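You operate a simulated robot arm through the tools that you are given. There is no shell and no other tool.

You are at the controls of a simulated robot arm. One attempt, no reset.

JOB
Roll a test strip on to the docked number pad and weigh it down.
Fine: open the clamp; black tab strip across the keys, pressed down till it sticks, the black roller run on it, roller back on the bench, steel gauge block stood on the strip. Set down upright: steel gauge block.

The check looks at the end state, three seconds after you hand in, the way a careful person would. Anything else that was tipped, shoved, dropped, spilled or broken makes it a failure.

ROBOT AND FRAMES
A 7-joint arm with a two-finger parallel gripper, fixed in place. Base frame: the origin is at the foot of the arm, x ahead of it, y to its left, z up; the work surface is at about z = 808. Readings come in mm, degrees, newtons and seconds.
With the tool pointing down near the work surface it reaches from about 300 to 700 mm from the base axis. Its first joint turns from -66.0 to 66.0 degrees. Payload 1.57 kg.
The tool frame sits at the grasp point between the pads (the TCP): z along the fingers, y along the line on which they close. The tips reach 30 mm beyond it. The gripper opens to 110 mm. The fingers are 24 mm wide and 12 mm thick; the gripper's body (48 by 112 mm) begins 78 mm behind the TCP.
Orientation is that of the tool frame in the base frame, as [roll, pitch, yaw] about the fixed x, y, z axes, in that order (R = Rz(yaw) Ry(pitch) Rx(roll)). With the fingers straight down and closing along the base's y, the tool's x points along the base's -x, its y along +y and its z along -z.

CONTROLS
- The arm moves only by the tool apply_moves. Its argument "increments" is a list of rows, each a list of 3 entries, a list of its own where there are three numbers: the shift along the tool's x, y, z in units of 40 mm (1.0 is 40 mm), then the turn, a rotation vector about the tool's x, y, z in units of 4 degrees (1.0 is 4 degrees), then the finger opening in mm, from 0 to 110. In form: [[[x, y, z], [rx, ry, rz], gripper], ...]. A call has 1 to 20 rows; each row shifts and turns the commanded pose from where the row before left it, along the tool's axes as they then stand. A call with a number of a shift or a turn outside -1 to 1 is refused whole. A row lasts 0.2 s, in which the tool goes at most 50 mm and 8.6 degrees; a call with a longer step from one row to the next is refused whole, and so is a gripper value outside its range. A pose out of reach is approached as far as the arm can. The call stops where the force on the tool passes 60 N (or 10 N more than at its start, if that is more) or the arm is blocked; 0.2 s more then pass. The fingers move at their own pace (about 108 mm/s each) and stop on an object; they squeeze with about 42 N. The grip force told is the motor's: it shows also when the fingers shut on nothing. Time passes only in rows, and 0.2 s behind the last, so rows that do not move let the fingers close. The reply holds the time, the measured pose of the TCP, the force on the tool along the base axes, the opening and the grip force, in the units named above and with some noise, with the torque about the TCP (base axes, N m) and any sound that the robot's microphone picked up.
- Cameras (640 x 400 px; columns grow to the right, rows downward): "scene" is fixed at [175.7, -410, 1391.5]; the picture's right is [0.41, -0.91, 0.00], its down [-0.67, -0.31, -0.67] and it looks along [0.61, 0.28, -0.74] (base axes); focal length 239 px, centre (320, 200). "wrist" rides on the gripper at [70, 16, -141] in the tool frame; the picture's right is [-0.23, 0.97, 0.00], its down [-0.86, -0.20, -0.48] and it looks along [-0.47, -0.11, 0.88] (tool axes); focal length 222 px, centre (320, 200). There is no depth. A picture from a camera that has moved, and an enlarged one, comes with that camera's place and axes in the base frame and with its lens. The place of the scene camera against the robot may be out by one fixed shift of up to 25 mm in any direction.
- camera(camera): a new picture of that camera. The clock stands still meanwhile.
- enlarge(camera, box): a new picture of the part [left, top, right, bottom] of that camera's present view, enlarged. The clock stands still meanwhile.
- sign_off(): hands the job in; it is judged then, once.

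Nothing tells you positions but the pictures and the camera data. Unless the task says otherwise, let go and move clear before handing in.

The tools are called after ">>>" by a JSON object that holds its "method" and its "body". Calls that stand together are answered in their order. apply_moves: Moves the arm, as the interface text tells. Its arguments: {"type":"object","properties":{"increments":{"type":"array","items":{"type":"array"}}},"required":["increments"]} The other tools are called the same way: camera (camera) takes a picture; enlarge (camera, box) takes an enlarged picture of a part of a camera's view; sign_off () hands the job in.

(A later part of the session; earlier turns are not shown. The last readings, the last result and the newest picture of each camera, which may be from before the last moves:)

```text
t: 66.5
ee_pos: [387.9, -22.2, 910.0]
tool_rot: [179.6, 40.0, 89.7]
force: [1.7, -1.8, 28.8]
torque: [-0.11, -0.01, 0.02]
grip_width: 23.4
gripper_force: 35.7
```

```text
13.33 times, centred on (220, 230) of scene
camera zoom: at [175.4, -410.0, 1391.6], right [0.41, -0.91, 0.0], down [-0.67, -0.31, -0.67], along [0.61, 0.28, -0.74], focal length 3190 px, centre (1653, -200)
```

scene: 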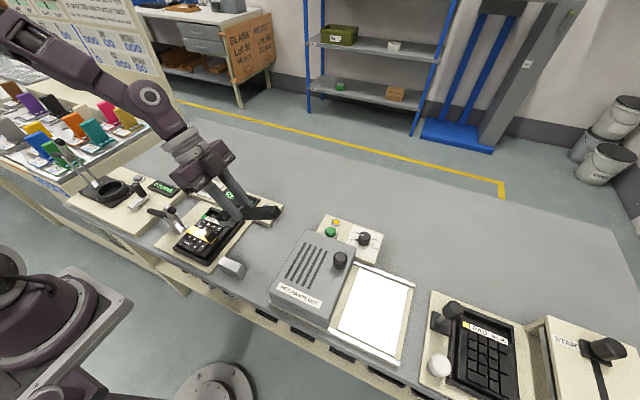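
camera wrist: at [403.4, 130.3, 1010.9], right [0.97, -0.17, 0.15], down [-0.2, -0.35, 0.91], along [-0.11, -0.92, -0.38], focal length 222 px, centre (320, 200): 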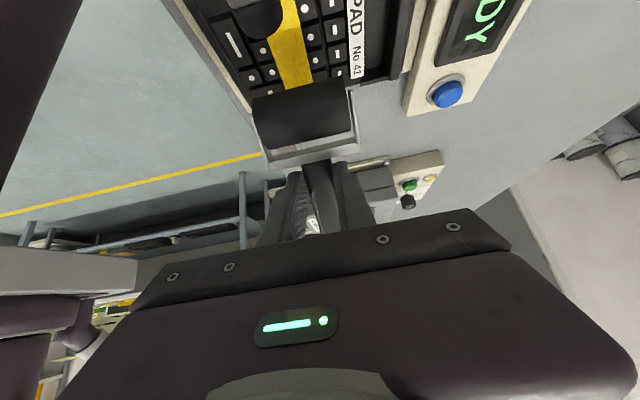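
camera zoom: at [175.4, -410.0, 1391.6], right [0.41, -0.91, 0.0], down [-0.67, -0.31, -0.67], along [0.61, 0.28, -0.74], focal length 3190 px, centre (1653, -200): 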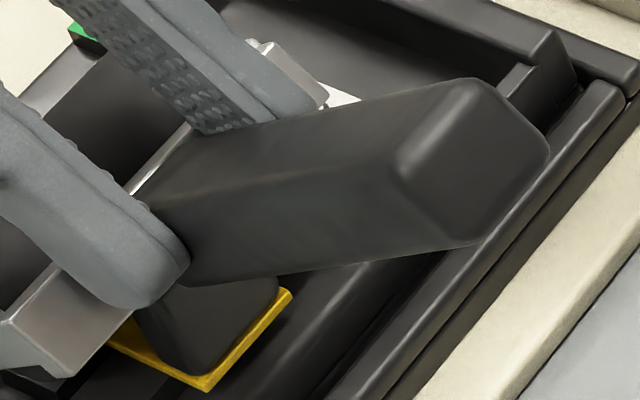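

The handle's root is resting on the tab's top edge, so a steeper handle is needed. I'll lift off, then tilt to about 60° and check that the arm reaches it.

>>> {"method": "apply_moves", "body": {"increments": [[[-0.32, 0, -0.383], [0, 0, 0], 12], [[-0.45, 0, -0.54], [0, 0, 0], 12], [[-0.16, 0, -0.19], [0, 0, 0], 12], [[0, 0, 0], [0, -1, 0], 12], [[0, 0, 0], [0, -1, 0], 12], [[0, 0, 0], [0, -1, 0], 12], [[0, 0, 0], [0, -1, 0], 12], [[0, 0, 0], [0, -1, 0], 12], [[0, 0, 0], [0, 0, 0], 12], [[0, 0, 0], [0, 0, 0], 12]]}}

>>> {"method": "enlarge", "body": {"camera": "scene", "box": [150, 160, 270, 270]}}

>>> {"method": "camera", "body": {"camera": "wrist"}}

```text
t: 68.7
ee_pos: [387.1, -22.1, 966.7]
tool_rot: [179.6, 59.9, 89.6]
force: [0.0, 0.8, -1.6]
torque: [0.05, -0.04, -0.01]
grip_width: 23.1
gripper_force: 35.2
```

```text
3.64 times, centred on (210, 215) of scene
camera zoom: at [175.7, -410.0, 1391.5], right [0.41, -0.91, 0.0], down [-0.67, -0.31, -0.67], along [0.61, 0.28, -0.74], focal length 870 px, centre (720, 146)
```

zoom: 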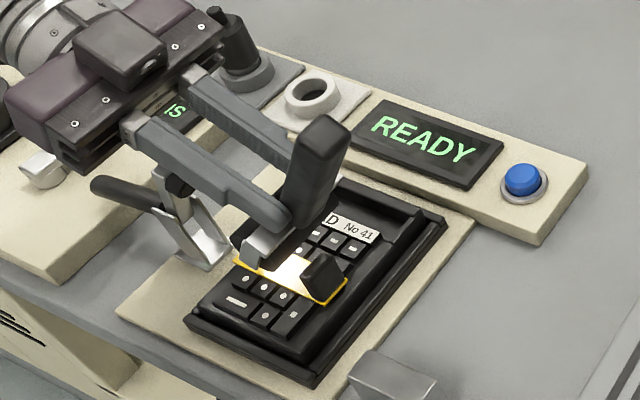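

```text
taken
camera wrist: at [404.4, 136.1, 978.7], right [0.97, -0.11, 0.2], down [-0.2, -0.01, 0.98], along [-0.11, -0.99, -0.04], focal length 222 px, centre (320, 200)
```

wrist: 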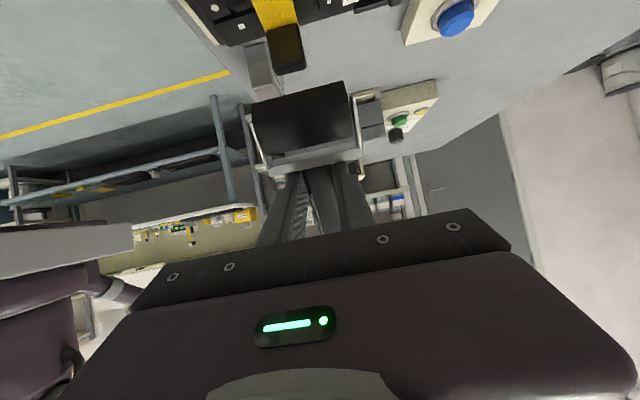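

The steeper pose is reachable. Now I'll move the roller just ahead of the tab (y≈6) and lower it to about 10 mm above the strip.

>>> {"method": "apply_moves", "body": {"increments": [[[0.2, 0, -0.346], [0, 0, 0], 12], [[0.45, 0, 0.26], [0, 0, 0], 12], [[0.45, 0, 0.26], [0, 0, 0], 12], [[0, 0, 0], [0, 0, 0], 12], [[0, 0, 0], [0, 0, 0], 12]]}}

>>> {"method": "enlarge", "body": {"camera": "scene", "box": [180, 190, 250, 250]}}

>>> {"method": "enlarge", "body": {"camera": "wrist", "box": [220, 0, 400, 200]}}

```text
t: 69.9
ee_pos: [387.1, -4.8, 925.9]
tool_rot: [179.6, 59.8, 89.5]
force: [0.3, 0.3, -0.9]
torque: [0.04, 0.04, 0.02]
grip_width: 22.9
gripper_force: 35.6
```

```text
6.67 times, centred on (215, 220) of scene
camera zoom: at [175.7, -410.0, 1391.5], right [0.41, -0.91, 0.0], down [-0.67, -0.31, -0.67], along [0.61, 0.28, -0.74], focal length 1595 px, centre (1020, 67)
```

zoom: 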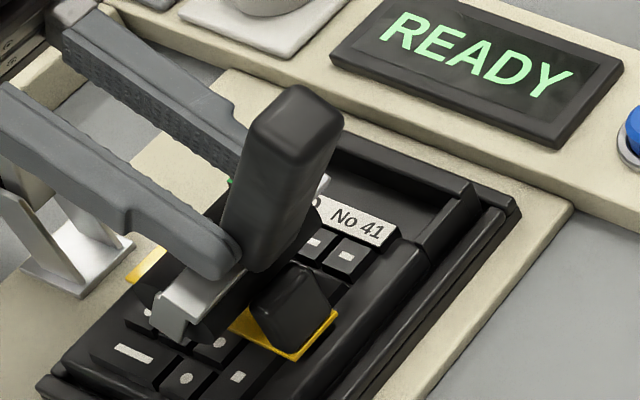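

```text
2.00 times, centred on (310, 100) of wrist
camera zoom: at [404.2, 152.4, 937.4], right [0.97, -0.11, 0.2], down [-0.2, -0.01, 0.98], along [-0.11, -0.99, -0.04], focal length 444 px, centre (340, 400)
```

zoom: 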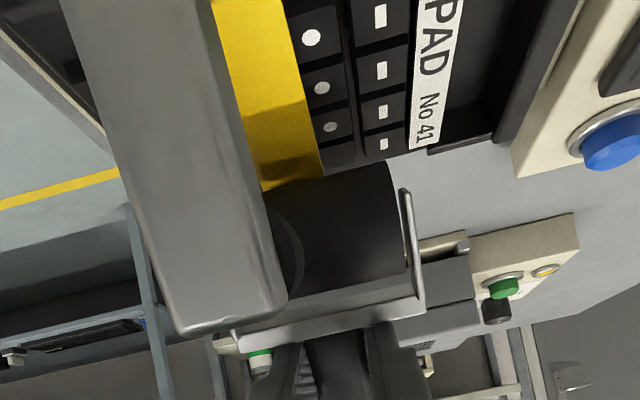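

The view shows the clamp arm stands close to upright (tip near y 94–108, z≈928). At this steep tilt I can only roll a short stretch near the tab; the rest I'll roll at a gentler tilt. I'll lower the roller toward the strip here.

>>> {"method": "apply_moves", "body": {"increments": [[[0.097, 0, 0.056], [0, 0, 0], 12], [[0.087, 0, 0.05], [0, 0, 0], 12], [[0, 0, 0], [0, 0, 0], 12]]}}

>>> {"method": "enlarge", "body": {"camera": "scene", "box": [180, 190, 250, 250]}}

```text
t: 70.7
ee_pos: [386.1, -2.5, 917.1]
tool_rot: [179.5, 59.9, 89.6]
force: [0.0, 0.4, -2.1]
torque: [0.05, 0.0, 0.01]
grip_width: 23.2
gripper_force: 35.8
```

```text
6.67 times, centred on (215, 220) of scene
camera zoom: at [175.7, -410.0, 1391.5], right [0.41, -0.91, 0.0], down [-0.67, -0.31, -0.67], along [0.61, 0.28, -0.74], focal length 1595 px, centre (1020, 67)
```

zoom: 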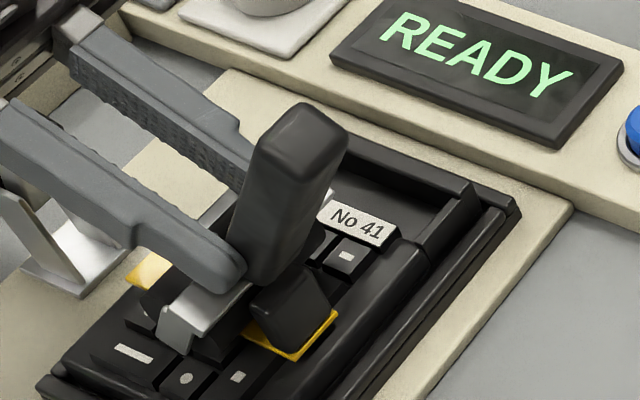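

>>> {"method": "apply_moves", "body": {"increments": [[[0.022, 0, 0.0125], [0, 0, 0], 12], [[0.022, 0, 0.0125], [0, 0, 0], 12], [[0, 0, 0], [0, 0, 0], 12]]}}

```text
t: 71.5
ee_pos: [386.2, -4.3, 916.5]
tool_rot: [179.4, 59.9, 89.6]
force: [-0.5, 0.7, -1.4]
torque: [0.02, 0.04, -0.03]
grip_width: 23.3
gripper_force: 35.5
```

>>> {"method": "apply_moves", "body": {"increments": [[[0.022, 0, 0.0125], [0, 0, 0], 12], [[0.022, 0, 0.0125], [0, 0, 0], 12], [[0, 0, 0], [0, 0, 0], 12]]}}

```text
t: 72.3
ee_pos: [386.2, -4.6, 913.0]
tool_rot: [179.5, 59.9, 89.6]
force: [-0.8, -0.5, -1.2]
torque: [0.02, 0.02, -0.04]
grip_width: 23.3
gripper_force: 35.6
```

>>> {"method": "apply_moves", "body": {"increments": [[[0.022, 0, 0.0125], [0, 0, 0], 12], [[0, 0, 0], [0, 0, 0], 12]]}}

```text
t: 72.9
ee_pos: [386.5, -4.6, 912.4]
tool_rot: [179.5, 60.0, 89.5]
force: [-0.3, -0.6, -0.5]
torque: [0.02, 0.04, 0.02]
grip_width: 23.1
gripper_force: 35.8
```

>>> {"method": "apply_moves", "body": {"increments": [[[0.022, 0, 0.0125], [0, 0, 0], 12], [[0, 0, 0], [0, 0, 0], 12]]}}

>>> {"method": "enlarge", "body": {"camera": "scene", "box": [190, 205, 240, 245]}}

>>> {"method": "enlarge", "body": {"camera": "wrist", "box": [220, 0, 400, 200]}}

```text
t: 73.5
ee_pos: [385.5, -5.2, 912.4]
tool_rot: [179.5, 60.0, 89.5]
force: [0.0, -0.2, 14.6]
torque: [0.15, -0.01, 0.01]
grip_width: 23.1
gripper_force: 36.2
```

```text
10.00 times, centred on (215, 225) of scene
camera zoom: at [175.5, -410.0, 1391.6], right [0.41, -0.91, 0.0], down [-0.67, -0.31, -0.67], along [0.61, 0.28, -0.74], focal length 2392 px, centre (1370, -50)
```

zoom: 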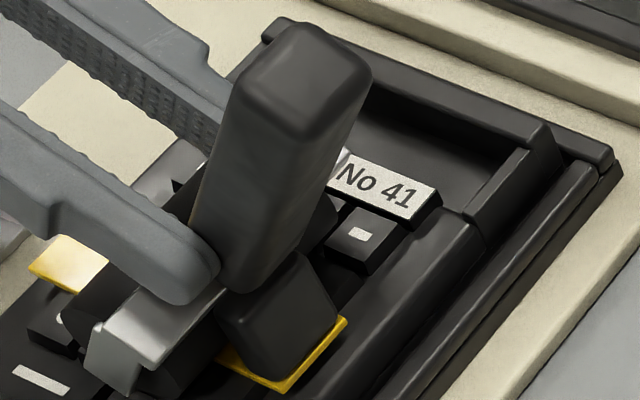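

```text
2.00 times, centred on (310, 100) of wrist
camera zoom: at [403.6, 153.0, 922.6], right [0.97, -0.11, 0.2], down [-0.2, -0.01, 0.98], along [-0.11, -0.99, -0.04], focal length 444 px, centre (340, 400)
```

zoom: 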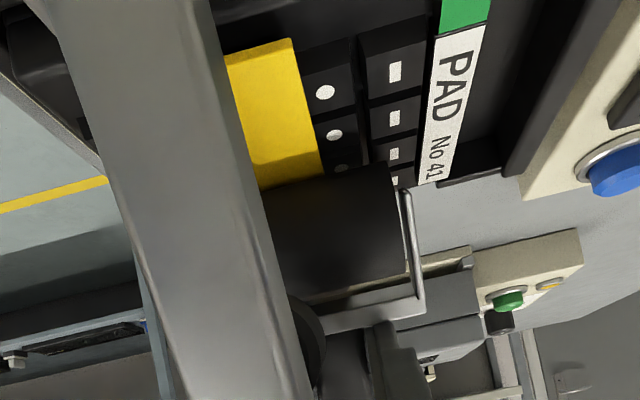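

The roller is now on the strip (15 N, and the torque matches the roller's position). I'll roll it gently a few mm back toward the tab and forward.

>>> {"method": "apply_moves", "body": {"increments": [[[-0.0188, 0, 0.0325], [0, 0, 0], 12], [[-0.0188, 0, 0.0325], [0, 0, 0], 12], [[0.0219, 0, -0.0379], [0, 0, 0], 12], [[0.0219, 0, -0.0379], [0, 0, 0], 12], [[0.0219, 0, -0.0379], [0, 0, 0], 12], [[0.0219, 0, -0.0379], [0, 0, 0], 12], [[0, 0, 0], [0, 0, 0], 12]]}}

```text
t: 75.1
ee_pos: [386.6, 0.1, 911.6]
tool_rot: [179.5, 59.9, 89.6]
force: [-1.0, -0.2, 8.0]
torque: [0.1, 0.11, 0.02]
grip_width: 23.2
gripper_force: 35.6
```

Rolled near the tab at 8–15 N. I'll lift, reduce the tilt to 50°, and come down at y≈21 for the rest of the strip.

>>> {"method": "apply_moves", "body": {"increments": [[[-0.325, 0, -0.1875], [0, 0, 0], 12], [[-0.325, 0, -0.1875], [0, 0, 0], 12], [[0, 0, 0], [0, 1, 0], 12], [[0, 0, 0], [0, 1, 0], 12], [[0, 0, 0], [0, 0.5, 0], 12], [[0, 0, 0], [0, 0, 0], 12], [[0.26, 0, 0.217], [0, 0, 0], 12], [[0.19, 0, 0.161], [0, 0, 0], 12], [[0, 0, 0], [0, 0, 0], 12]]}}

>>> {"method": "enlarge", "body": {"camera": "scene", "box": [180, 190, 250, 250]}}

>>> {"method": "enlarge", "body": {"camera": "wrist", "box": [220, 0, 400, 200]}}

```text
t: 77.1
ee_pos: [385.8, -0.6, 918.6]
tool_rot: [179.6, 49.9, 89.8]
force: [0.5, 0.0, -1.1]
torque: [0.03, -0.04, 0.02]
grip_width: 23.4
gripper_force: 35.3
```

```text
6.67 times, centred on (215, 220) of scene
camera zoom: at [175.7, -410.0, 1391.5], right [0.41, -0.91, 0.0], down [-0.67, -0.31, -0.67], along [0.61, 0.28, -0.74], focal length 1595 px, centre (1020, 67)
```

zoom: 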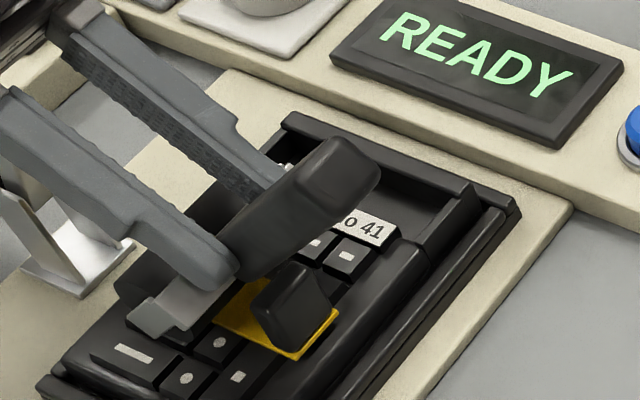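

```text
2.00 times, centred on (310, 100) of wrist
camera zoom: at [403.7, 152.3, 956.5], right [0.97, -0.15, 0.18], down [-0.2, -0.19, 0.96], along [-0.11, -0.97, -0.21], focal length 444 px, centre (340, 400)
```

zoom: 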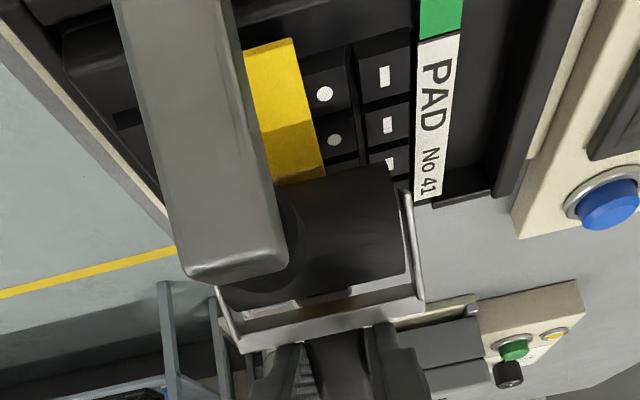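

>>> {"method": "apply_moves", "body": {"increments": [[[0.077, 0, 0.064], [0, 0, 0], 12], [[0.058, 0, 0.048], [0, 0, 0], 12], [[0.019, 0, 0.016], [0, 0, 0], 12], [[0, 0, 0], [0, 0, 0], 12]]}}

```text
t: 78.1
ee_pos: [386.8, 0.9, 910.1]
tool_rot: [179.5, 50.1, 89.7]
force: [1.9, -0.6, 6.0]
torque: [-0.15, -0.03, -0.04]
grip_width: 23.2
gripper_force: 35.6
```

The torque sign suggests the contact isn't only at the roller. I'll look closely.

>>> {"method": "enlarge", "body": {"camera": "scene", "box": [190, 205, 240, 245]}}

>>> {"method": "enlarge", "body": {"camera": "wrist", "box": [220, 0, 400, 200]}}

>>> {"method": "enlarge", "body": {"camera": "scene", "box": [130, 130, 250, 250]}}

```text
10.00 times, centred on (215, 225) of scene
camera zoom: at [175.6, -410.0, 1391.5], right [0.41, -0.91, 0.0], down [-0.67, -0.31, -0.67], along [0.61, 0.28, -0.74], focal length 2392 px, centre (1370, -50)
```

zoom: 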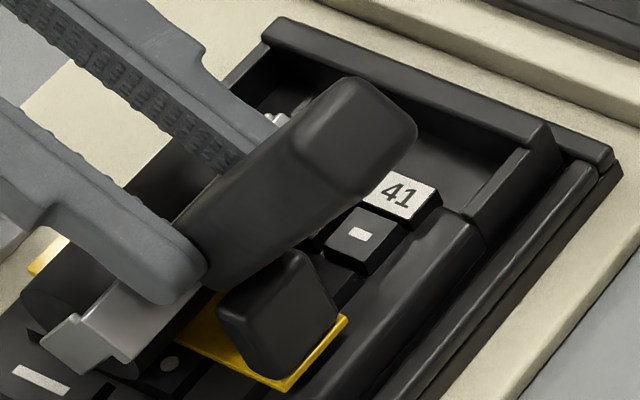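

```text
2.00 times, centred on (310, 100) of wrist
camera zoom: at [403.4, 153.0, 948.6], right [0.97, -0.15, 0.18], down [-0.2, -0.18, 0.96], along [-0.11, -0.97, -0.21], focal length 444 px, centre (340, 400)
```

zoom: 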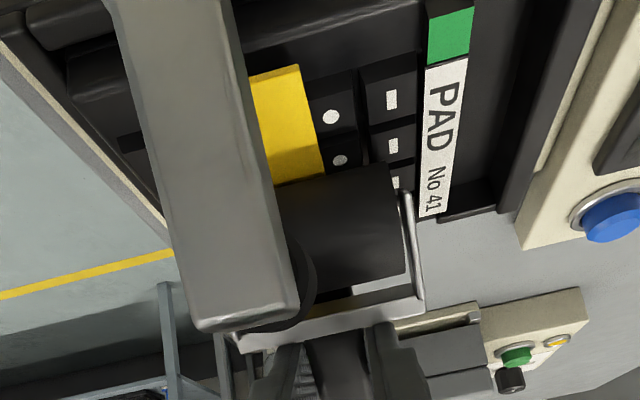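

```text
3.33 times, centred on (190, 190) of scene
camera zoom: at [175.6, -410.0, 1391.5], right [0.41, -0.91, 0.0], down [-0.67, -0.31, -0.67], along [0.61, 0.28, -0.74], focal length 797 px, centre (753, 233)
```

zoom: 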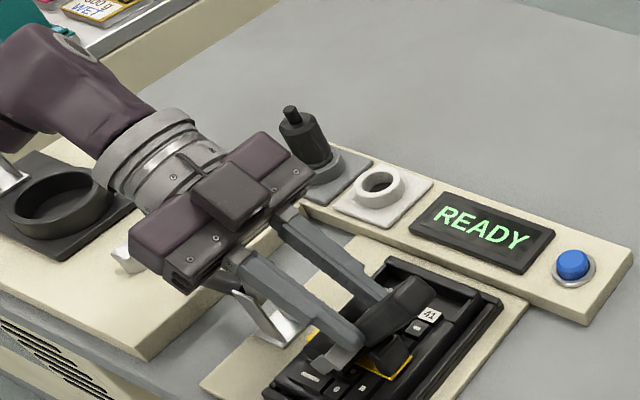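

>>> {"method": "enlarge", "body": {"camera": "scene", "box": [200, 218, 230, 242]}}

>>> {"method": "enlarge", "body": {"camera": "wrist", "box": [290, 120, 350, 170]}}

```text
16.00 times, centred on (215, 230) of scene
camera zoom: at [175.6, -410.0, 1391.5], right [0.41, -0.91, 0.0], down [-0.67, -0.31, -0.67], along [0.61, 0.28, -0.74], focal length 3828 px, centre (2000, -280)
```

zoom: 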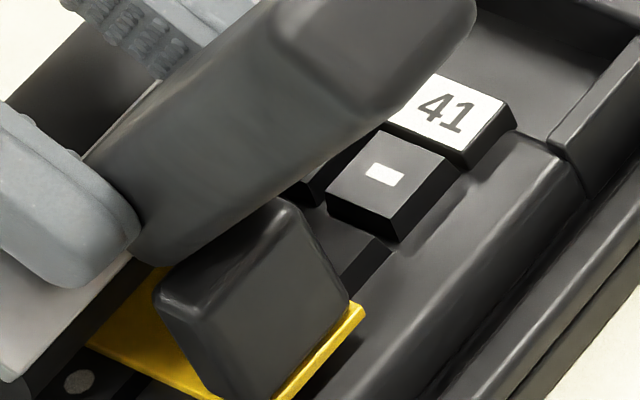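

```text
8.00 times, centred on (320, 145) of wrist
camera zoom: at [403.4, 153.0, 948.6], right [0.97, -0.15, 0.18], down [-0.2, -0.18, 0.96], along [-0.11, -0.97, -0.21], focal length 1777 px, centre (320, 640)
```

zoom: 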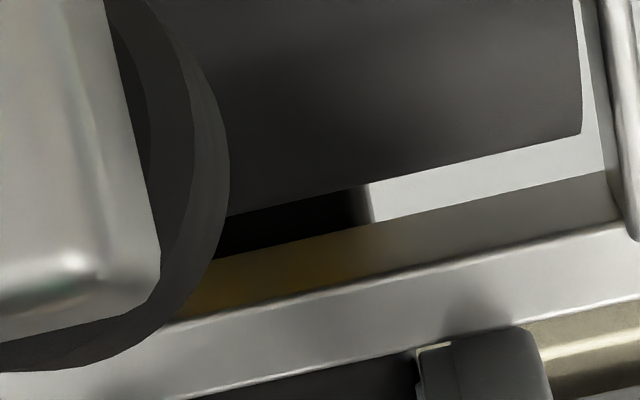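

The wrist picture shows the roller's handle has slipped about 12° in the grip (head up), so the handle is lower over the tab than commanded. I'll lift clear, level the tool again, and regrip the roller better.

>>> {"method": "apply_moves", "body": {"increments": [[[-0.3, 0, -0.25], [0, 0, 0], 12], [[-0.7, 0, -0.59], [0, 0, 0], 12], [[-0.7, 0, -0.59], [0, 0, 0], 12], [[-0.7, 0, 0.2], [0, 0, 0], 12], [[-0.7, 0, 0.2], [0, 0, 0], 12], [[0, 0, 0], [0, 1, 0], 12], [[0, 0, 0], [0, 1, 0], 12], [[0, 0, 0], [0, 1, 0], 12], [[0, 0, 0], [0, 1, 0], 12], [[0, 0, 0], [0, 1, 0], 12], [[0, 0, 0], [0, 1, 0], 12], [[0, 0, 0], [0, 1, 0], 12], [[0, 0, 0], [0, 1, 0], 12], [[0, 0, 0], [0, 1, 0], 12], [[0, 0, 0], [0, 0.5, 0], 12], [[0, 0, 0], [0, 0, 0], 12]]}}

>>> {"method": "enlarge", "body": {"camera": "scene", "box": [150, 150, 310, 270]}}

>>> {"method": "camera", "body": {"camera": "wrist"}}

```text
t: 81.5
ee_pos: [386.0, -47.6, 1030.8]
tool_rot: [179.7, 11.8, 89.9]
force: [0.2, -0.6, -1.9]
torque: [0.01, -0.02, -0.03]
grip_width: 23.1
gripper_force: 36.1
```

```text
3.33 times, centred on (230, 210) of scene
camera zoom: at [175.7, -410.0, 1391.5], right [0.41, -0.91, 0.0], down [-0.67, -0.31, -0.67], along [0.61, 0.28, -0.74], focal length 797 px, centre (620, 167)
```

zoom: 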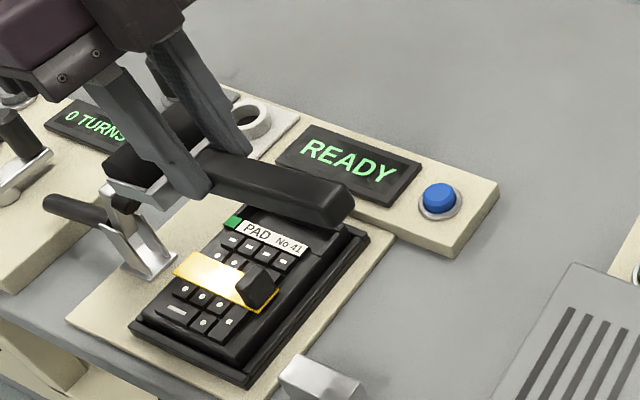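

```text
taken
camera wrist: at [403.3, 49.8, 1156.5], right [0.97, -0.22, 0.05], down [-0.2, -0.74, 0.64], along [-0.11, -0.64, -0.76], focal length 222 px, centre (320, 200)
```

wrist: 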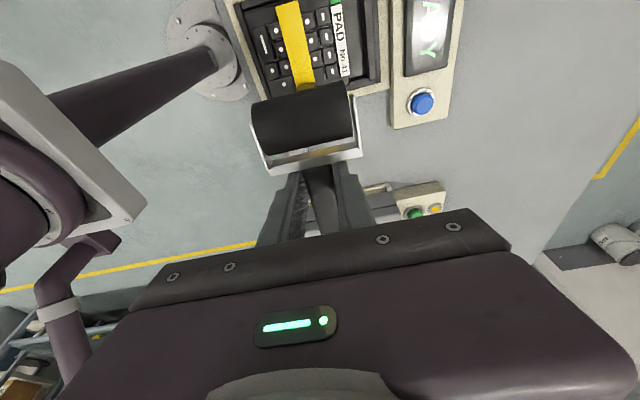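

The strip is undisturbed. I'll level the tool, turn it back, and set the roller down on free bench to regrip it.

>>> {"method": "apply_moves", "body": {"increments": [[[0, 0, 0], [0, 1, 0], 12], [[0, 0, 0], [0, 1, 0], 12], [[0, 0, 0], [0, 0.95, 0], 12], [[0, 0, 0], [0, 0, -1], 12], [[0, 0, 0], [0, 0, -1], 12], [[0, 0, 0], [0, 0, -1], 12], [[0, 0, 0], [0, 0, -1], 12], [[0, 0, 0], [0, 0, -1], 12], [[0, 0, 0], [0, 0, -1], 12], [[0, 0, 0], [0, 0, -1], 12], [[0, 0, 0], [0, 0, -1], 12], [[0, 0, 0], [0, 0, -1], 12], [[0, 0, 0], [0, 0, -1], 12], [[0, 0, 0], [0, 0, -1], 12], [[0, 0, 0], [0, 0, -1], 12], [[0, 0, 0], [0, 0, -1], 12], [[0, 0, 0], [0, 0, -1], 12], [[0, 0, 0], [0, 0, -1], 12], [[0, 0, 0], [0, 0, -1], 12]]}}

>>> {"method": "apply_moves", "body": {"increments": [[[0, 0, 0], [0, 0, -1], 12], [[0, 0, 0], [0, 0, -1], 12], [[0, 0, 0], [0, 0, -1], 12], [[0, 0, 0], [0, 0, -1], 12], [[0, 0, 0], [0, 0, -1], 12], [[0, 0, 0], [0, 0, -1], 12], [[0, 0, 0], [0, 0, -0.5], 12], [[0, 0, 0], [0, 0, 0], 12]]}}

```text
t: 85.5
ee_pos: [387.8, -48.4, 1031.9]
tool_rot: [179.9, 0.2, 154.1]
force: [0.6, 0.2, -1.5]
torque: [-0.02, -0.02, 0.0]
grip_width: 23.2
gripper_force: 35.6
```

```text
t: 87.3
ee_pos: [386.9, -47.7, 1032.5]
tool_rot: [-179.9, 0.4, -180.0]
force: [-0.2, 0.4, -1.8]
torque: [-0.04, 0.0, 0.01]
grip_width: 23.2
gripper_force: 35.3
```

>>> {"method": "apply_moves", "body": {"increments": [[[-0.325, -0.7625, 0], [0, 0, 0], 12], [[-0.325, -0.7625, 0], [0, 0, 0], 12], [[-0.325, -0.7625, 0], [0, 0, 0], 12], [[-0.325, -0.7625, 0], [0, 0, 0], 12], [[0, 0, 0.9], [0, 0, 0], 12], [[0, 0, 0.9], [0, 0, 0], 12], [[0, 0, 0.9], [0, 0, 0], 12], [[0, 0, 0], [0, 0, 0], 12], [[0, 0, 0], [0, 0, 0], 12]]}}

>>> {"method": "enlarge", "body": {"camera": "scene", "box": [210, 170, 330, 280]}}

>>> {"method": "enlarge", "body": {"camera": "wrist", "box": [240, 70, 400, 210]}}

```text
t: 89.3
ee_pos: [436.9, -170.7, 921.2]
tool_rot: [-179.9, 0.3, -179.9]
force: [0.0, -0.1, -1.3]
torque: [-0.02, -0.01, -0.01]
grip_width: 23.0
gripper_force: 35.4
```

```text
3.64 times, centred on (270, 225) of scene
camera zoom: at [175.7, -410.0, 1391.5], right [0.41, -0.91, 0.0], down [-0.67, -0.31, -0.67], along [0.61, 0.28, -0.74], focal length 870 px, centre (502, 109)
```

zoom: 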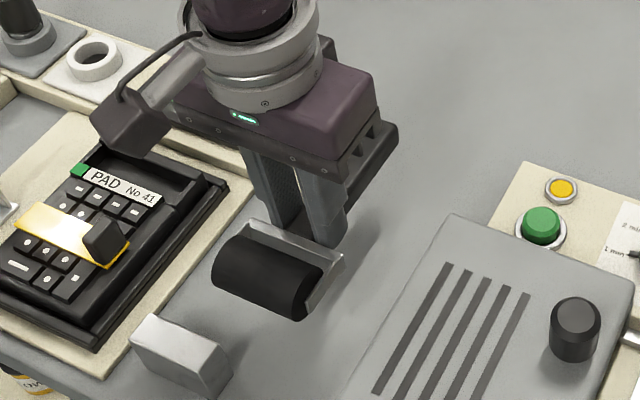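

```text
2.86 times, centred on (320, 140) of wrist
camera zoom: at [367.0, -153.8, 1062.5], right [0.23, 0.97, 0.0], down [0.85, -0.2, 0.48], along [0.47, -0.11, -0.88], focal length 635 px, centre (320, 371)
```

zoom: 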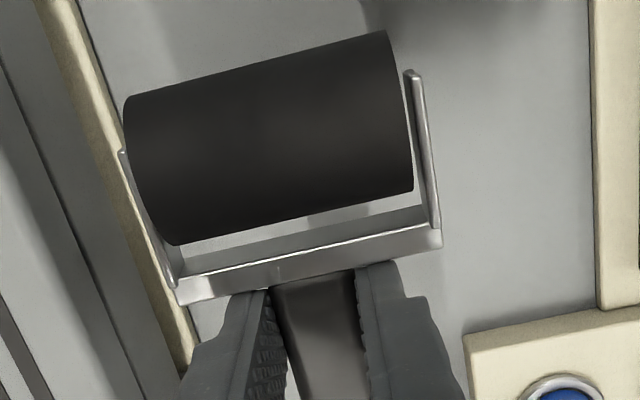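

The roller has slid only slightly in the grip. I'll tilt the tool 5° to bring the handle level and lower it to the bench.

>>> {"method": "apply_moves", "body": {"increments": [[[0, 0, 0], [0, -0.6, 0], 12], [[0, 0, 0], [0, -0.6, 0], 12], [[0.05, 0, 0.6], [0, 0, 0], 12], [[0.06, 0, 0.7], [0, 0, 0], 12], [[0.035, 0, 0.4], [0, 0, 0], 12], [[0, 0, 0], [0, 0, 0], 12], [[0, 0, 0], [0, 0, 0], 12]]}}

>>> {"method": "enlarge", "body": {"camera": "scene", "box": [220, 190, 310, 280]}}

```text
t: 90.9
ee_pos: [437.6, -173.5, 854.1]
tool_rot: [-179.8, 5.1, 180.0]
force: [-0.2, 0.6, -1.6]
torque: [0.01, 0.0, -0.01]
grip_width: 23.4
gripper_force: 35.5
```

```text
4.44 times, centred on (265, 235) of scene
camera zoom: at [175.7, -410.0, 1391.5], right [0.41, -0.91, 0.0], down [-0.67, -0.31, -0.67], along [0.61, 0.28, -0.74], focal length 1063 px, centre (564, 44)
```

zoom: 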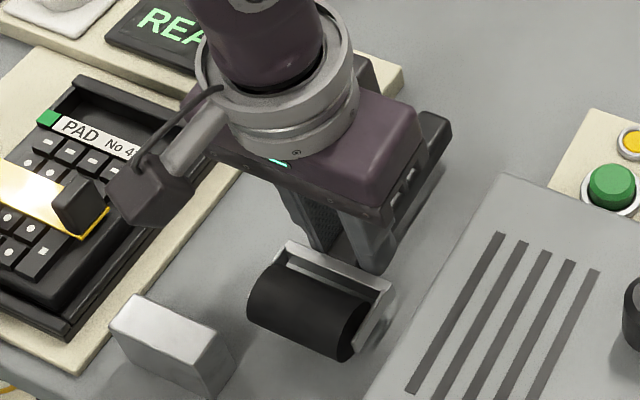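

>>> {"method": "apply_moves", "body": {"increments": [[[0.009, 0, 0.1], [0, 0, 0], 12], [[0.005, 0, 0.06], [0, 0, 0], 12], [[0, 0, 0], [0, 0, 0], 12]]}}

```text
t: 91.7
ee_pos: [438.6, -171.3, 849.4]
tool_rot: [-179.9, 5.1, -180.0]
force: [0.2, 0.1, -1.1]
torque: [-0.05, 0.02, 0.0]
grip_width: 23.0
gripper_force: 35.9
```

>>> {"method": "apply_moves", "body": {"increments": [[[0.005, 0, 0.05], [0, 0, 0], 12], [[0.003, 0, 0.03], [0, 0, 0], 12], [[0, 0, 0], [0, 0, 0], 12]]}}

```text
t: 92.5
ee_pos: [438.7, -171.9, 847.7]
tool_rot: [-179.9, 5.1, 180.0]
force: [-0.2, 0.2, -1.4]
torque: [-0.04, -0.03, -0.01]
grip_width: 23.3
gripper_force: 35.4
```

>>> {"method": "apply_moves", "body": {"increments": [[[0.003, 0, 0.04], [0, 0, 0], 12], [[0.003, 0, 0.03], [0, 0, 0], 12], [[0, 0, 0], [0, 0, 0], 12]]}}

>>> {"method": "enlarge", "body": {"camera": "scene", "box": [235, 195, 305, 255]}}

```text
t: 93.3
ee_pos: [438.5, -170.4, 844.1]
tool_rot: [-179.8, 4.9, -179.9]
force: [0.2, -0.5, -2.4]
torque: [-0.01, -0.03, -0.02]
grip_width: 23.2
gripper_force: 35.4
```

```text
6.67 times, centred on (270, 225) of scene
camera zoom: at [175.7, -410.0, 1391.5], right [0.41, -0.91, 0.0], down [-0.67, -0.31, -0.67], along [0.61, 0.28, -0.74], focal length 1595 px, centre (653, 33)
```

zoom: 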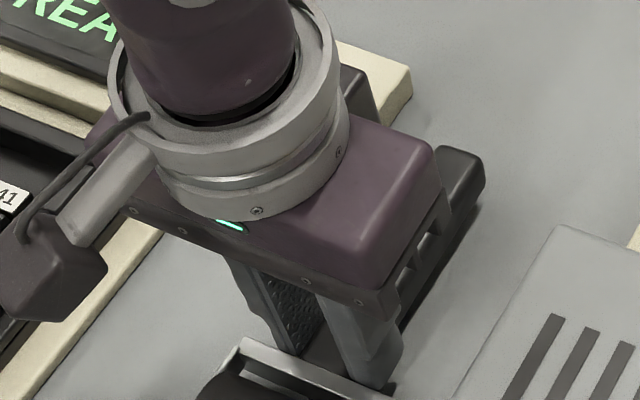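

>>> {"method": "apply_moves", "body": {"increments": [[[0.003, 0, 0.03], [0, 0, 0], 12], [[0.002, 0, 0.025], [0, 0, 0], 12], [[0, 0, 0], [0, 0, 0], 12]]}}

```text
t: 94.1
ee_pos: [439.7, -171.8, 841.4]
tool_rot: [-179.9, 5.0, 179.9]
force: [-1.1, 0.3, -1.6]
torque: [-0.01, 0.02, -0.03]
grip_width: 23.5
gripper_force: 35.6
```

>>> {"method": "enlarge", "body": {"camera": "scene", "box": [240, 215, 300, 275]}}

>>> {"method": "enlarge", "body": {"camera": "wrist", "box": [240, 70, 400, 210]}}

```text
6.67 times, centred on (270, 245) of scene
camera zoom: at [175.7, -410.0, 1391.5], right [0.41, -0.91, 0.0], down [-0.67, -0.31, -0.67], along [0.61, 0.28, -0.74], focal length 1595 px, centre (653, -100)
```

zoom: 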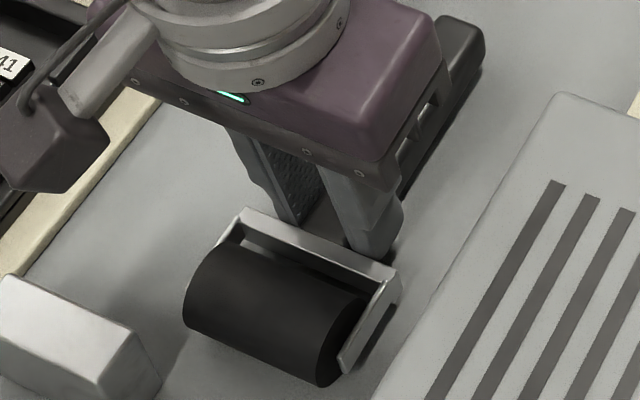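

```text
2.86 times, centred on (320, 140) of wrist
camera zoom: at [358.5, -154.2, 976.5], right [0.23, 0.97, 0.02], down [0.81, -0.2, 0.55], along [0.54, -0.11, -0.83], focal length 635 px, centre (320, 371)
```

zoom: 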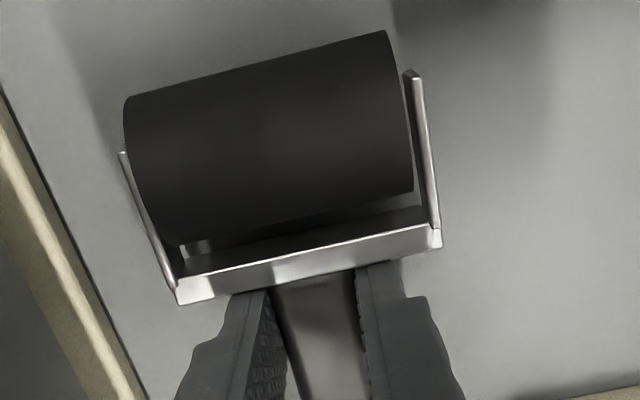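

The roller is at or within a few mm of the bench. I'll open the fingers gently to let it rest.

>>> {"method": "apply_moves", "body": {"increments": [[[0, 0, 0.015], [0, 0, 0], 12], [[0, 0, 0], [0, 0, 0], 21], [[0, 0, 0], [0, 0, 0], 24], [[0, 0, 0], [0, 0, 0], 27], [[0, 0, 0], [0, 0, 0], 35], [[0, 0, 0], [0, 0, 0], 46], [[0, 0, 0], [0, 0, 0], 46]]}}

>>> {"method": "enlarge", "body": {"camera": "scene", "box": [240, 205, 310, 275]}}

>>> {"method": "enlarge", "body": {"camera": "wrist", "box": [240, 70, 400, 210]}}

```text
t: 95.7
ee_pos: [439.0, -170.0, 841.1]
tool_rot: [-179.9, 5.0, 180.0]
force: [0.1, 0.0, 0.1]
torque: [0.01, 0.01, 0.04]
grip_width: 45.9
gripper_force: 0.0
```

```text
5.71 times, centred on (275, 240) of scene
camera zoom: at [175.7, -410.0, 1391.5], right [0.41, -0.91, 0.0], down [-0.67, -0.31, -0.67], along [0.61, 0.28, -0.74], focal length 1367 px, centre (577, -29)
```

zoom: 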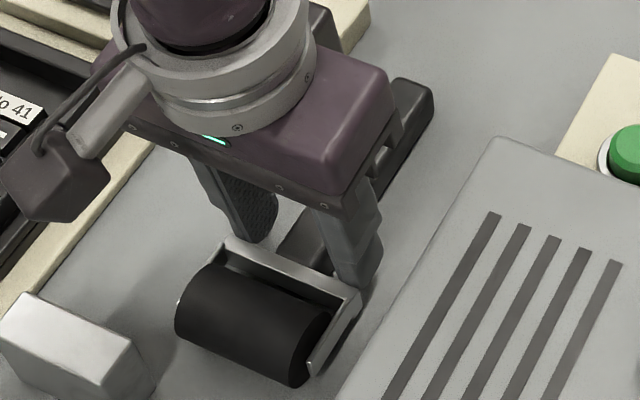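

```text
2.86 times, centred on (320, 140) of wrist
camera zoom: at [358.5, -153.8, 976.2], right [0.23, 0.97, 0.02], down [0.81, -0.2, 0.55], along [0.54, -0.11, -0.83], focal length 635 px, centre (320, 371)
```

zoom: 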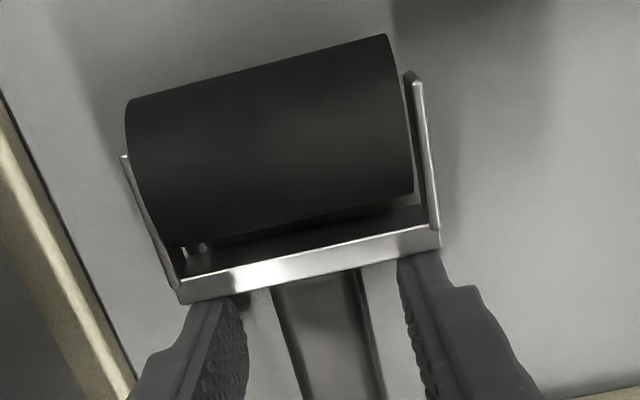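

The roller rests on the bench at its new spot. I'll rise and lean the tool the other way (25°), so that on regripping the handle can be tilted steeply while the hand stays upright and away from the clamp.

>>> {"method": "apply_moves", "body": {"increments": [[[-0.065, 0, -0.747], [0, 0, 0], 46], [[-0.065, 0, -0.747], [0, 0, 0], 46], [[0, 0, 0], [0, 1, 0], 46], [[0, 0, 0], [0, 1, 0], 46], [[0, 0, 0], [0, 1, 0], 46], [[0, 0, 0], [0, 1, 0], 46], [[0, 0, 0], [0, 1, 0], 46], [[0, 0, 0], [0, 1, 0], 46], [[0, 0, 0], [0, 1, 0], 46], [[0, 0, 0], [0, 0.5, 0], 46], [[0, 0, 0], [0, 0, 0], 46], [[0, 0, 0], [0, 0, 0], 46]]}}

>>> {"method": "camera", "body": {"camera": "wrist"}}

>>> {"method": "enlarge", "body": {"camera": "wrist", "box": [240, 100, 400, 240]}}

>>> {"method": "enlarge", "body": {"camera": "scene", "box": [210, 160, 330, 280]}}

```text
t: 98.3
ee_pos: [439.3, -171.3, 901.1]
tool_rot: [-179.9, -25.1, 179.8]
force: [-0.5, -0.4, 0.6]
torque: [-0.02, -0.03, 0.01]
grip_width: 45.9
gripper_force: 0.0
```

```text
taken
camera wrist: at [437.2, -154.5, 1058.6], right [0.21, 0.97, -0.1], down [0.98, -0.2, 0.07], along [0.05, -0.11, -0.99], focal length 222 px, centre (320, 200)
```

wrist: 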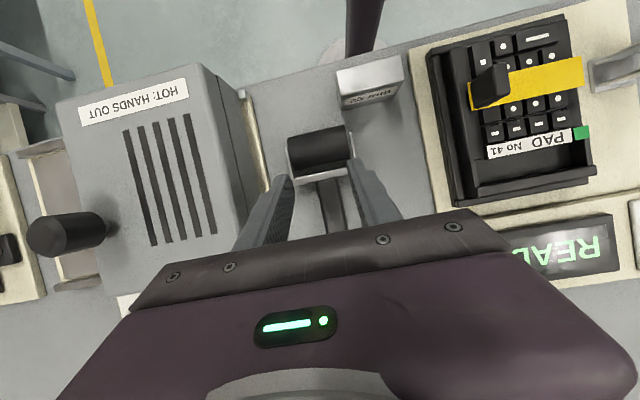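

```text
2.86 times, centred on (320, 170) of wrist
camera zoom: at [437.2, -154.5, 1058.6], right [0.21, 0.97, -0.1], down [0.98, -0.2, 0.07], along [0.05, -0.11, -0.99], focal length 635 px, centre (320, 286)
```

zoom: 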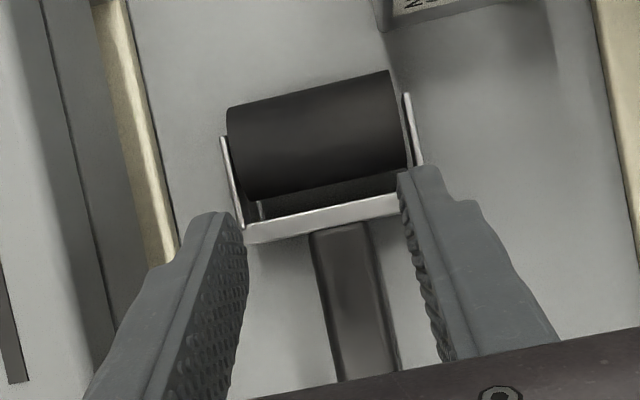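

```text
3.33 times, centred on (270, 220) of scene
camera zoom: at [175.7, -410.0, 1391.5], right [0.41, -0.91, 0.0], down [-0.67, -0.31, -0.67], along [0.61, 0.28, -0.74], focal length 797 px, centre (487, 133)
```

zoom: 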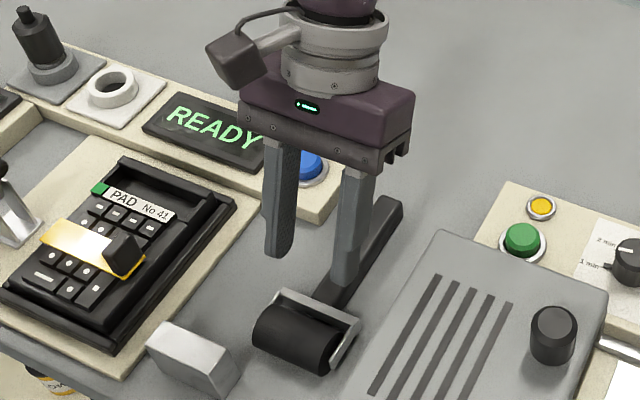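

The roller now lies with its axis at x≈396, the fork bar's back at x≈430, and the handle along y≈-168. I'll come down with the leaned fingers around the handle, just behind the bar.

>>> {"method": "apply_moves", "body": {"increments": [[[-0.362, 0.05, -0.17], [0, 0, 0], 46], [[0, 0, 0], [0, 0, 0], 46], [[-0.2, 0, 0.43], [0, 0, 0], 46], [[-0.2, 0, 0.43], [0, 0, 0], 46], [[-0.13, 0, 0.28], [0, 0, 0], 46], [[0, 0, 0], [0, 0, 0], 46], [[0, 0, 0], [0, 0, 0], 46]]}}

>>> {"method": "enlarge", "body": {"camera": "wrist", "box": [240, 100, 400, 240]}}

>>> {"method": "enlarge", "body": {"camera": "scene", "box": [240, 205, 310, 275]}}

```text
t: 99.9
ee_pos: [454.3, -167.8, 853.0]
tool_rot: [-180.0, -25.0, 179.8]
force: [0.9, -0.3, -0.6]
torque: [-0.01, -0.02, -0.02]
grip_width: 45.9
gripper_force: 0.1
```

```text
2.86 times, centred on (320, 170) of wrist
camera zoom: at [452.6, -151.6, 1009.8], right [0.21, 0.97, -0.1], down [0.98, -0.2, 0.07], along [0.05, -0.11, -0.99], focal length 635 px, centre (320, 286)
```

zoom: 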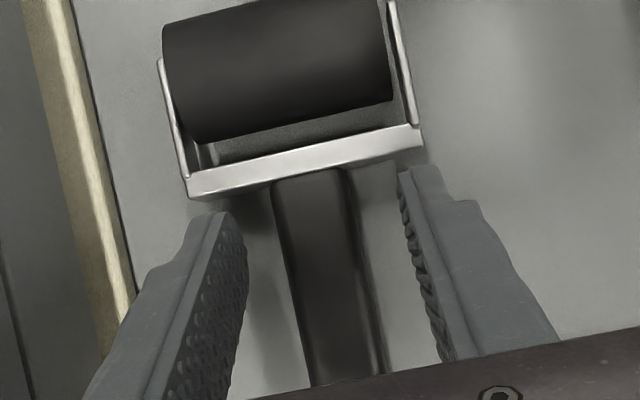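

```text
5.71 times, centred on (275, 240) of scene
camera zoom: at [175.7, -410.0, 1391.5], right [0.41, -0.91, 0.0], down [-0.67, -0.31, -0.67], along [0.61, 0.28, -0.74], focal length 1367 px, centre (577, -29)
```

zoom: 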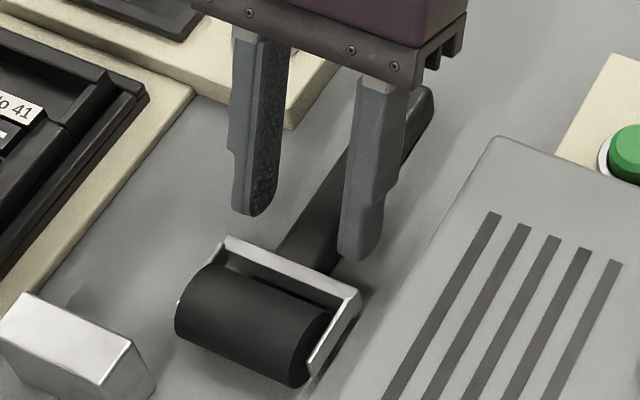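

>>> {"method": "apply_moves", "body": {"increments": [[[-0.07, -0.015, 0.08], [0, 0, 0], 46], [[-0.054, 0, 0.097], [0, 0, 0], 46], [[0, 0, 0], [0, 0, 0], 46], [[0, 0, 0], [0, 0, 0], 46]]}}

>>> {"method": "enlarge", "body": {"camera": "wrist", "box": [240, 100, 400, 240]}}

>>> {"method": "enlarge", "body": {"camera": "scene", "box": [240, 205, 310, 275]}}

```text
t: 100.9
ee_pos: [456.3, -168.9, 841.6]
tool_rot: [-180.0, -24.9, 179.9]
force: [0.2, -0.3, 0.8]
torque: [0.02, -0.02, 0.0]
grip_width: 45.9
gripper_force: 0.1
```

```text
2.86 times, centred on (320, 170) of wrist
camera zoom: at [453.9, -152.2, 1000.8], right [0.21, 0.97, -0.1], down [0.98, -0.2, 0.07], along [0.05, -0.11, -0.99], focal length 635 px, centre (320, 286)
```

zoom: 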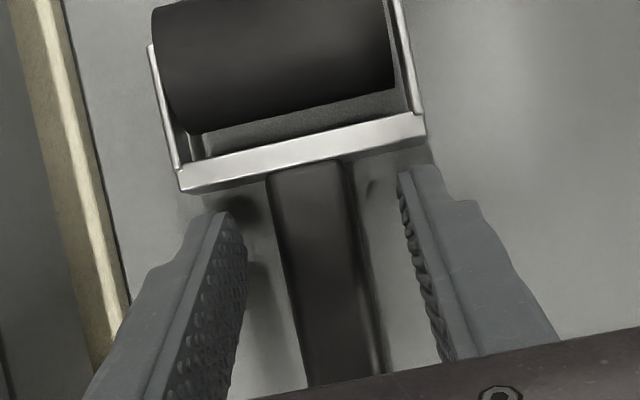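

```text
5.71 times, centred on (275, 240) of scene
camera zoom: at [175.7, -410.0, 1391.5], right [0.41, -0.91, 0.0], down [-0.67, -0.31, -0.67], along [0.61, 0.28, -0.74], focal length 1367 px, centre (577, -29)
```

zoom: 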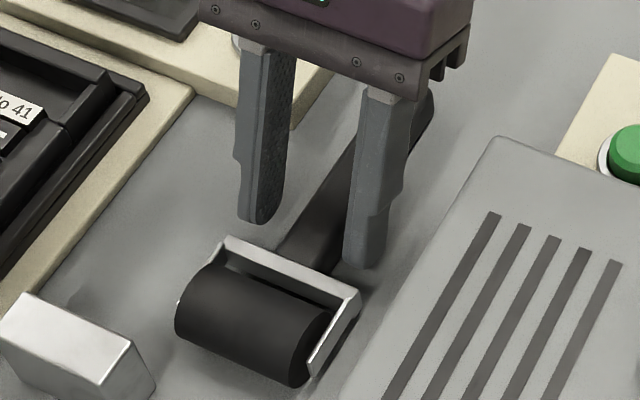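

The leaned fingers are around the handle at the right height. I'll close and lift a little to check the hold.

>>> {"method": "apply_moves", "body": {"increments": [[[0, 0, 0], [0, 0, 0], 30], [[0, 0, 0], [0, 0, 0], 20], [[0, 0, 0], [0, 0, 0], 12], [[0, 0, 0], [0, 0, 0], 12], [[0, 0, 0], [0, 0, 0], 12], [[-0.1, 0, -0.2], [0, 0, 0], 12], [[-0.2, 0, -0.5], [0, 0, 0], 12], [[0.3, 0, -0.6], [0, 0, 0], 12], [[0, 0, 0], [0, 0, 0], 12]]}}

>>> {"method": "enlarge", "body": {"camera": "wrist", "box": [240, 70, 400, 210]}}

>>> {"method": "enlarge", "body": {"camera": "scene", "box": [230, 175, 330, 275]}}

```text
t: 102.9
ee_pos: [479.7, -168.9, 889.6]
tool_rot: [-179.9, -25.0, 179.9]
force: [-1.4, 0.1, -1.4]
torque: [0.0, 0.0, -0.03]
grip_width: 22.9
gripper_force: 35.8
```

```text
2.86 times, centred on (320, 140) of wrist
camera zoom: at [476.3, -152.1, 1048.3], right [0.21, 0.97, -0.1], down [0.98, -0.2, 0.07], along [0.05, -0.11, -0.99], focal length 635 px, centre (320, 371)
```

zoom: 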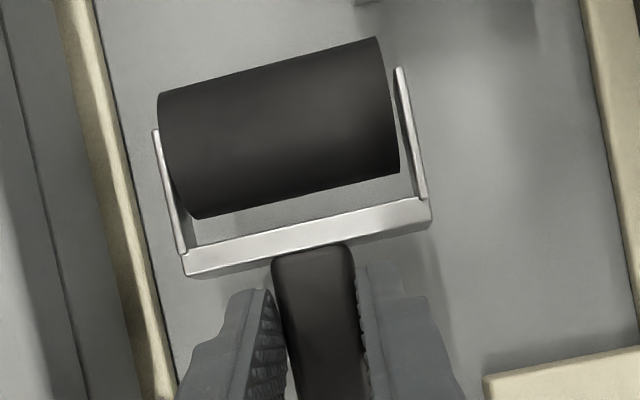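

```text
4.00 times, centred on (280, 225) of scene
camera zoom: at [175.7, -410.0, 1391.5], right [0.41, -0.91, 0.0], down [-0.67, -0.31, -0.67], along [0.61, 0.28, -0.74], focal length 957 px, centre (480, 100)
```

zoom: 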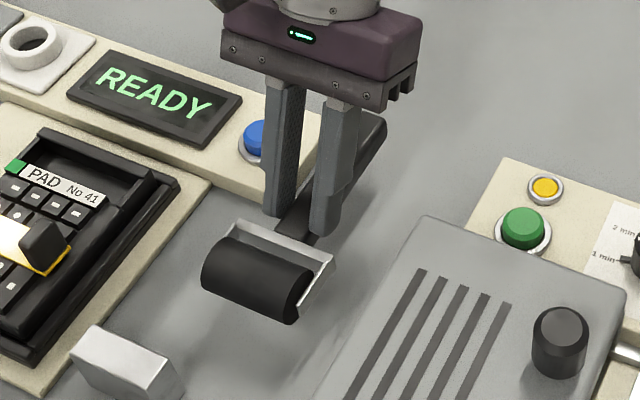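

The roller is held well. I'll raise it, bring the tool upright (handle tail-up by 25°), and begin turning.

>>> {"method": "apply_moves", "body": {"increments": [[[0.423, 0, -0.906], [0, 0, 0], 12], [[0.423, 0, -0.906], [0, 0, 0], 12], [[0.423, 0, -0.906], [0, 0, 0], 12], [[0, 0, 0], [0, -1, 0], 12], [[0, 0, 0], [0, -1, 0], 12], [[0, 0, 0], [0, -1, 0], 12], [[0, 0, 0], [0, -1, 0], 12], [[0, 0, 0], [0, -1, 0], 12], [[0, 0, 0], [0, -1, 0], 12], [[0, 0, 0], [0, -0.25, 0], 12], [[0, 0, 0], [0, 0, 1], 12], [[0, 0, 0], [0, 0, 1], 12], [[0, 0, 0], [0, 0, 1], 12], [[0, 0, 0], [0, 0, 1], 12], [[0, 0, 0], [0, 0, 1], 12], [[0, 0, 0], [0, 0, 1], 12], [[0, 0, 0], [0, 0, 1], 12], [[0, 0, 0], [0, 0, 1], 12], [[0, 0, 0], [0, 0, 1], 12], [[0, 0, 0], [0, 0, 1], 12]]}}

>>> {"method": "apply_moves", "body": {"increments": [[[0, 0, 0], [0, 0, 1], 12], [[0, 0, 0], [0, 0, 1], 12], [[0, 0, 0], [0, 0, 1], 12], [[0, 0, 0], [0, 0, 1], 12], [[0, 0, 0], [0, 0, 1], 12], [[0, 0, 0], [0, 0, 1], 12], [[0, 0, 0], [0, 0, 1], 12], [[0, 0, 0], [0, 0, 1], 12], [[0, 0, 0], [0, 0, 1], 12], [[0, 0, 0], [0, 0, 1], 12], [[0, 0, 0], [0, 0, 1], 12], [[0, 0, 0], [0, 0, 1], 12], [[0, 0, 0], [0, 0, 0.5], 12], [[0, 0, 0], [0, 0, 0], 12]]}}

>>> {"method": "camera", "body": {"camera": "scene"}}

```text
t: 107.1
ee_pos: [479.7, -167.8, 1007.4]
tool_rot: [180.0, 0.1, 139.9]
force: [-0.2, -0.1, -1.8]
torque: [-0.01, -0.01, 0.0]
grip_width: 22.8
gripper_force: 35.3
```

```text
t: 110.1
ee_pos: [478.0, -169.7, 1008.5]
tool_rot: [179.9, 0.1, 90.1]
force: [-0.5, 0.4, -1.2]
torque: [-0.03, 0.0, 0.0]
grip_width: 23.3
gripper_force: 35.4
```

```text
taken
```

scene: 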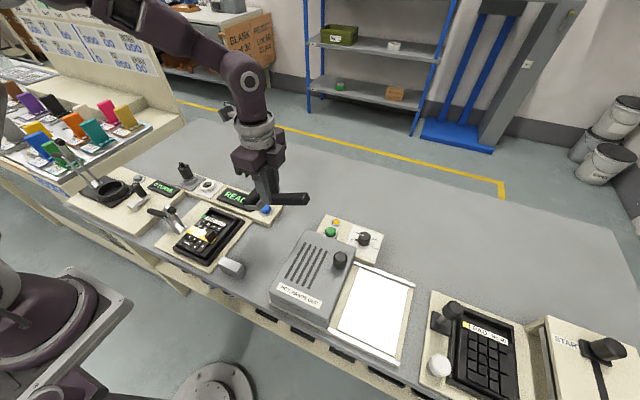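

>>> {"method": "apply_moves", "body": {"increments": [[[0.5625, -0.5795, 0], [0, 0, 0], 12], [[0.5625, -0.5795, 0], [0, 0, 0], 12], [[0.5625, -0.5795, 0], [0, 0, 0], 12], [[0.5625, -0.5795, 0], [0, 0, 0], 12], [[0, 0, 0], [0, -1, 0], 12], [[0, 0, 0], [0, -1, 0], 12], [[0, 0, 0], [0, -1, 0], 12], [[0, 0, 0], [0, -1, 0], 12], [[0, 0, 0], [0, -1, 0], 12], [[0, 0, 0], [0, -1, 0], 12], [[0, 0, 0], [0, -1, 0], 12], [[0, 0, 0], [0, -1, 0], 12], [[0, 0, 0], [0, -1, 0], 12], [[0, 0, 0], [0, -1, 0], 12], [[0, 0, 0], [0, 0, 0], 12], [[0, 0, 0], [0, 0, 0], 12]]}}

>>> {"method": "enlarge", "body": {"camera": "scene", "box": [150, 150, 290, 270]}}

>>> {"method": "camera", "body": {"camera": "wrist"}}

```text
t: 113.5
ee_pos: [384.2, -79.5, 1009.6]
tool_rot: [179.9, 40.1, 89.9]
force: [-0.1, -0.3, -1.9]
torque: [0.04, 0.02, 0.0]
grip_width: 23.2
gripper_force: 36.4
```

```text
3.33 times, centred on (220, 210) of scene
camera zoom: at [175.7, -410.0, 1391.5], right [0.41, -0.91, 0.0], down [-0.67, -0.31, -0.67], along [0.61, 0.28, -0.74], focal length 797 px, centre (653, 167)
```

zoom: 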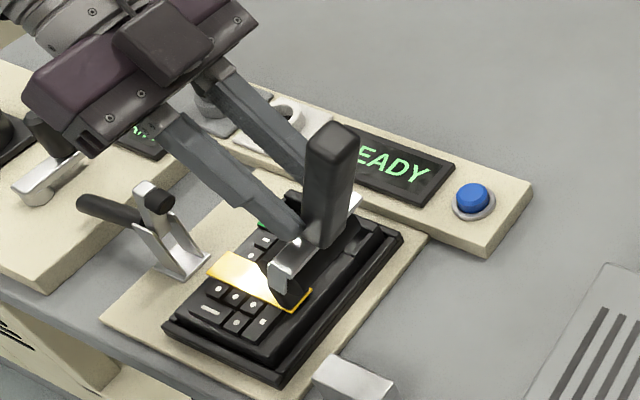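

```text
taken
camera wrist: at [402.6, 64.5, 1072.9], right [0.97, -0.17, 0.15], down [-0.2, -0.35, 0.92], along [-0.11, -0.92, -0.37], focal length 222 px, centre (320, 200)
```

wrist: 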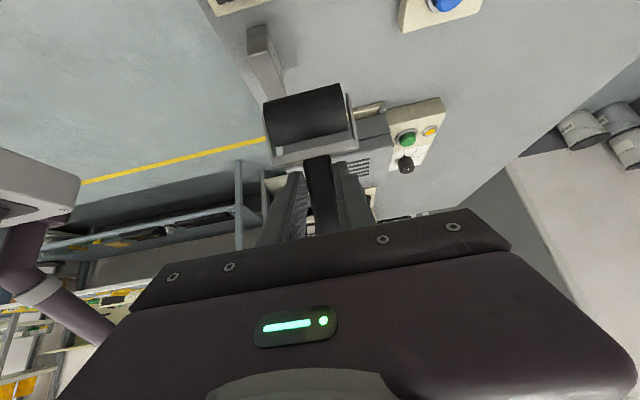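

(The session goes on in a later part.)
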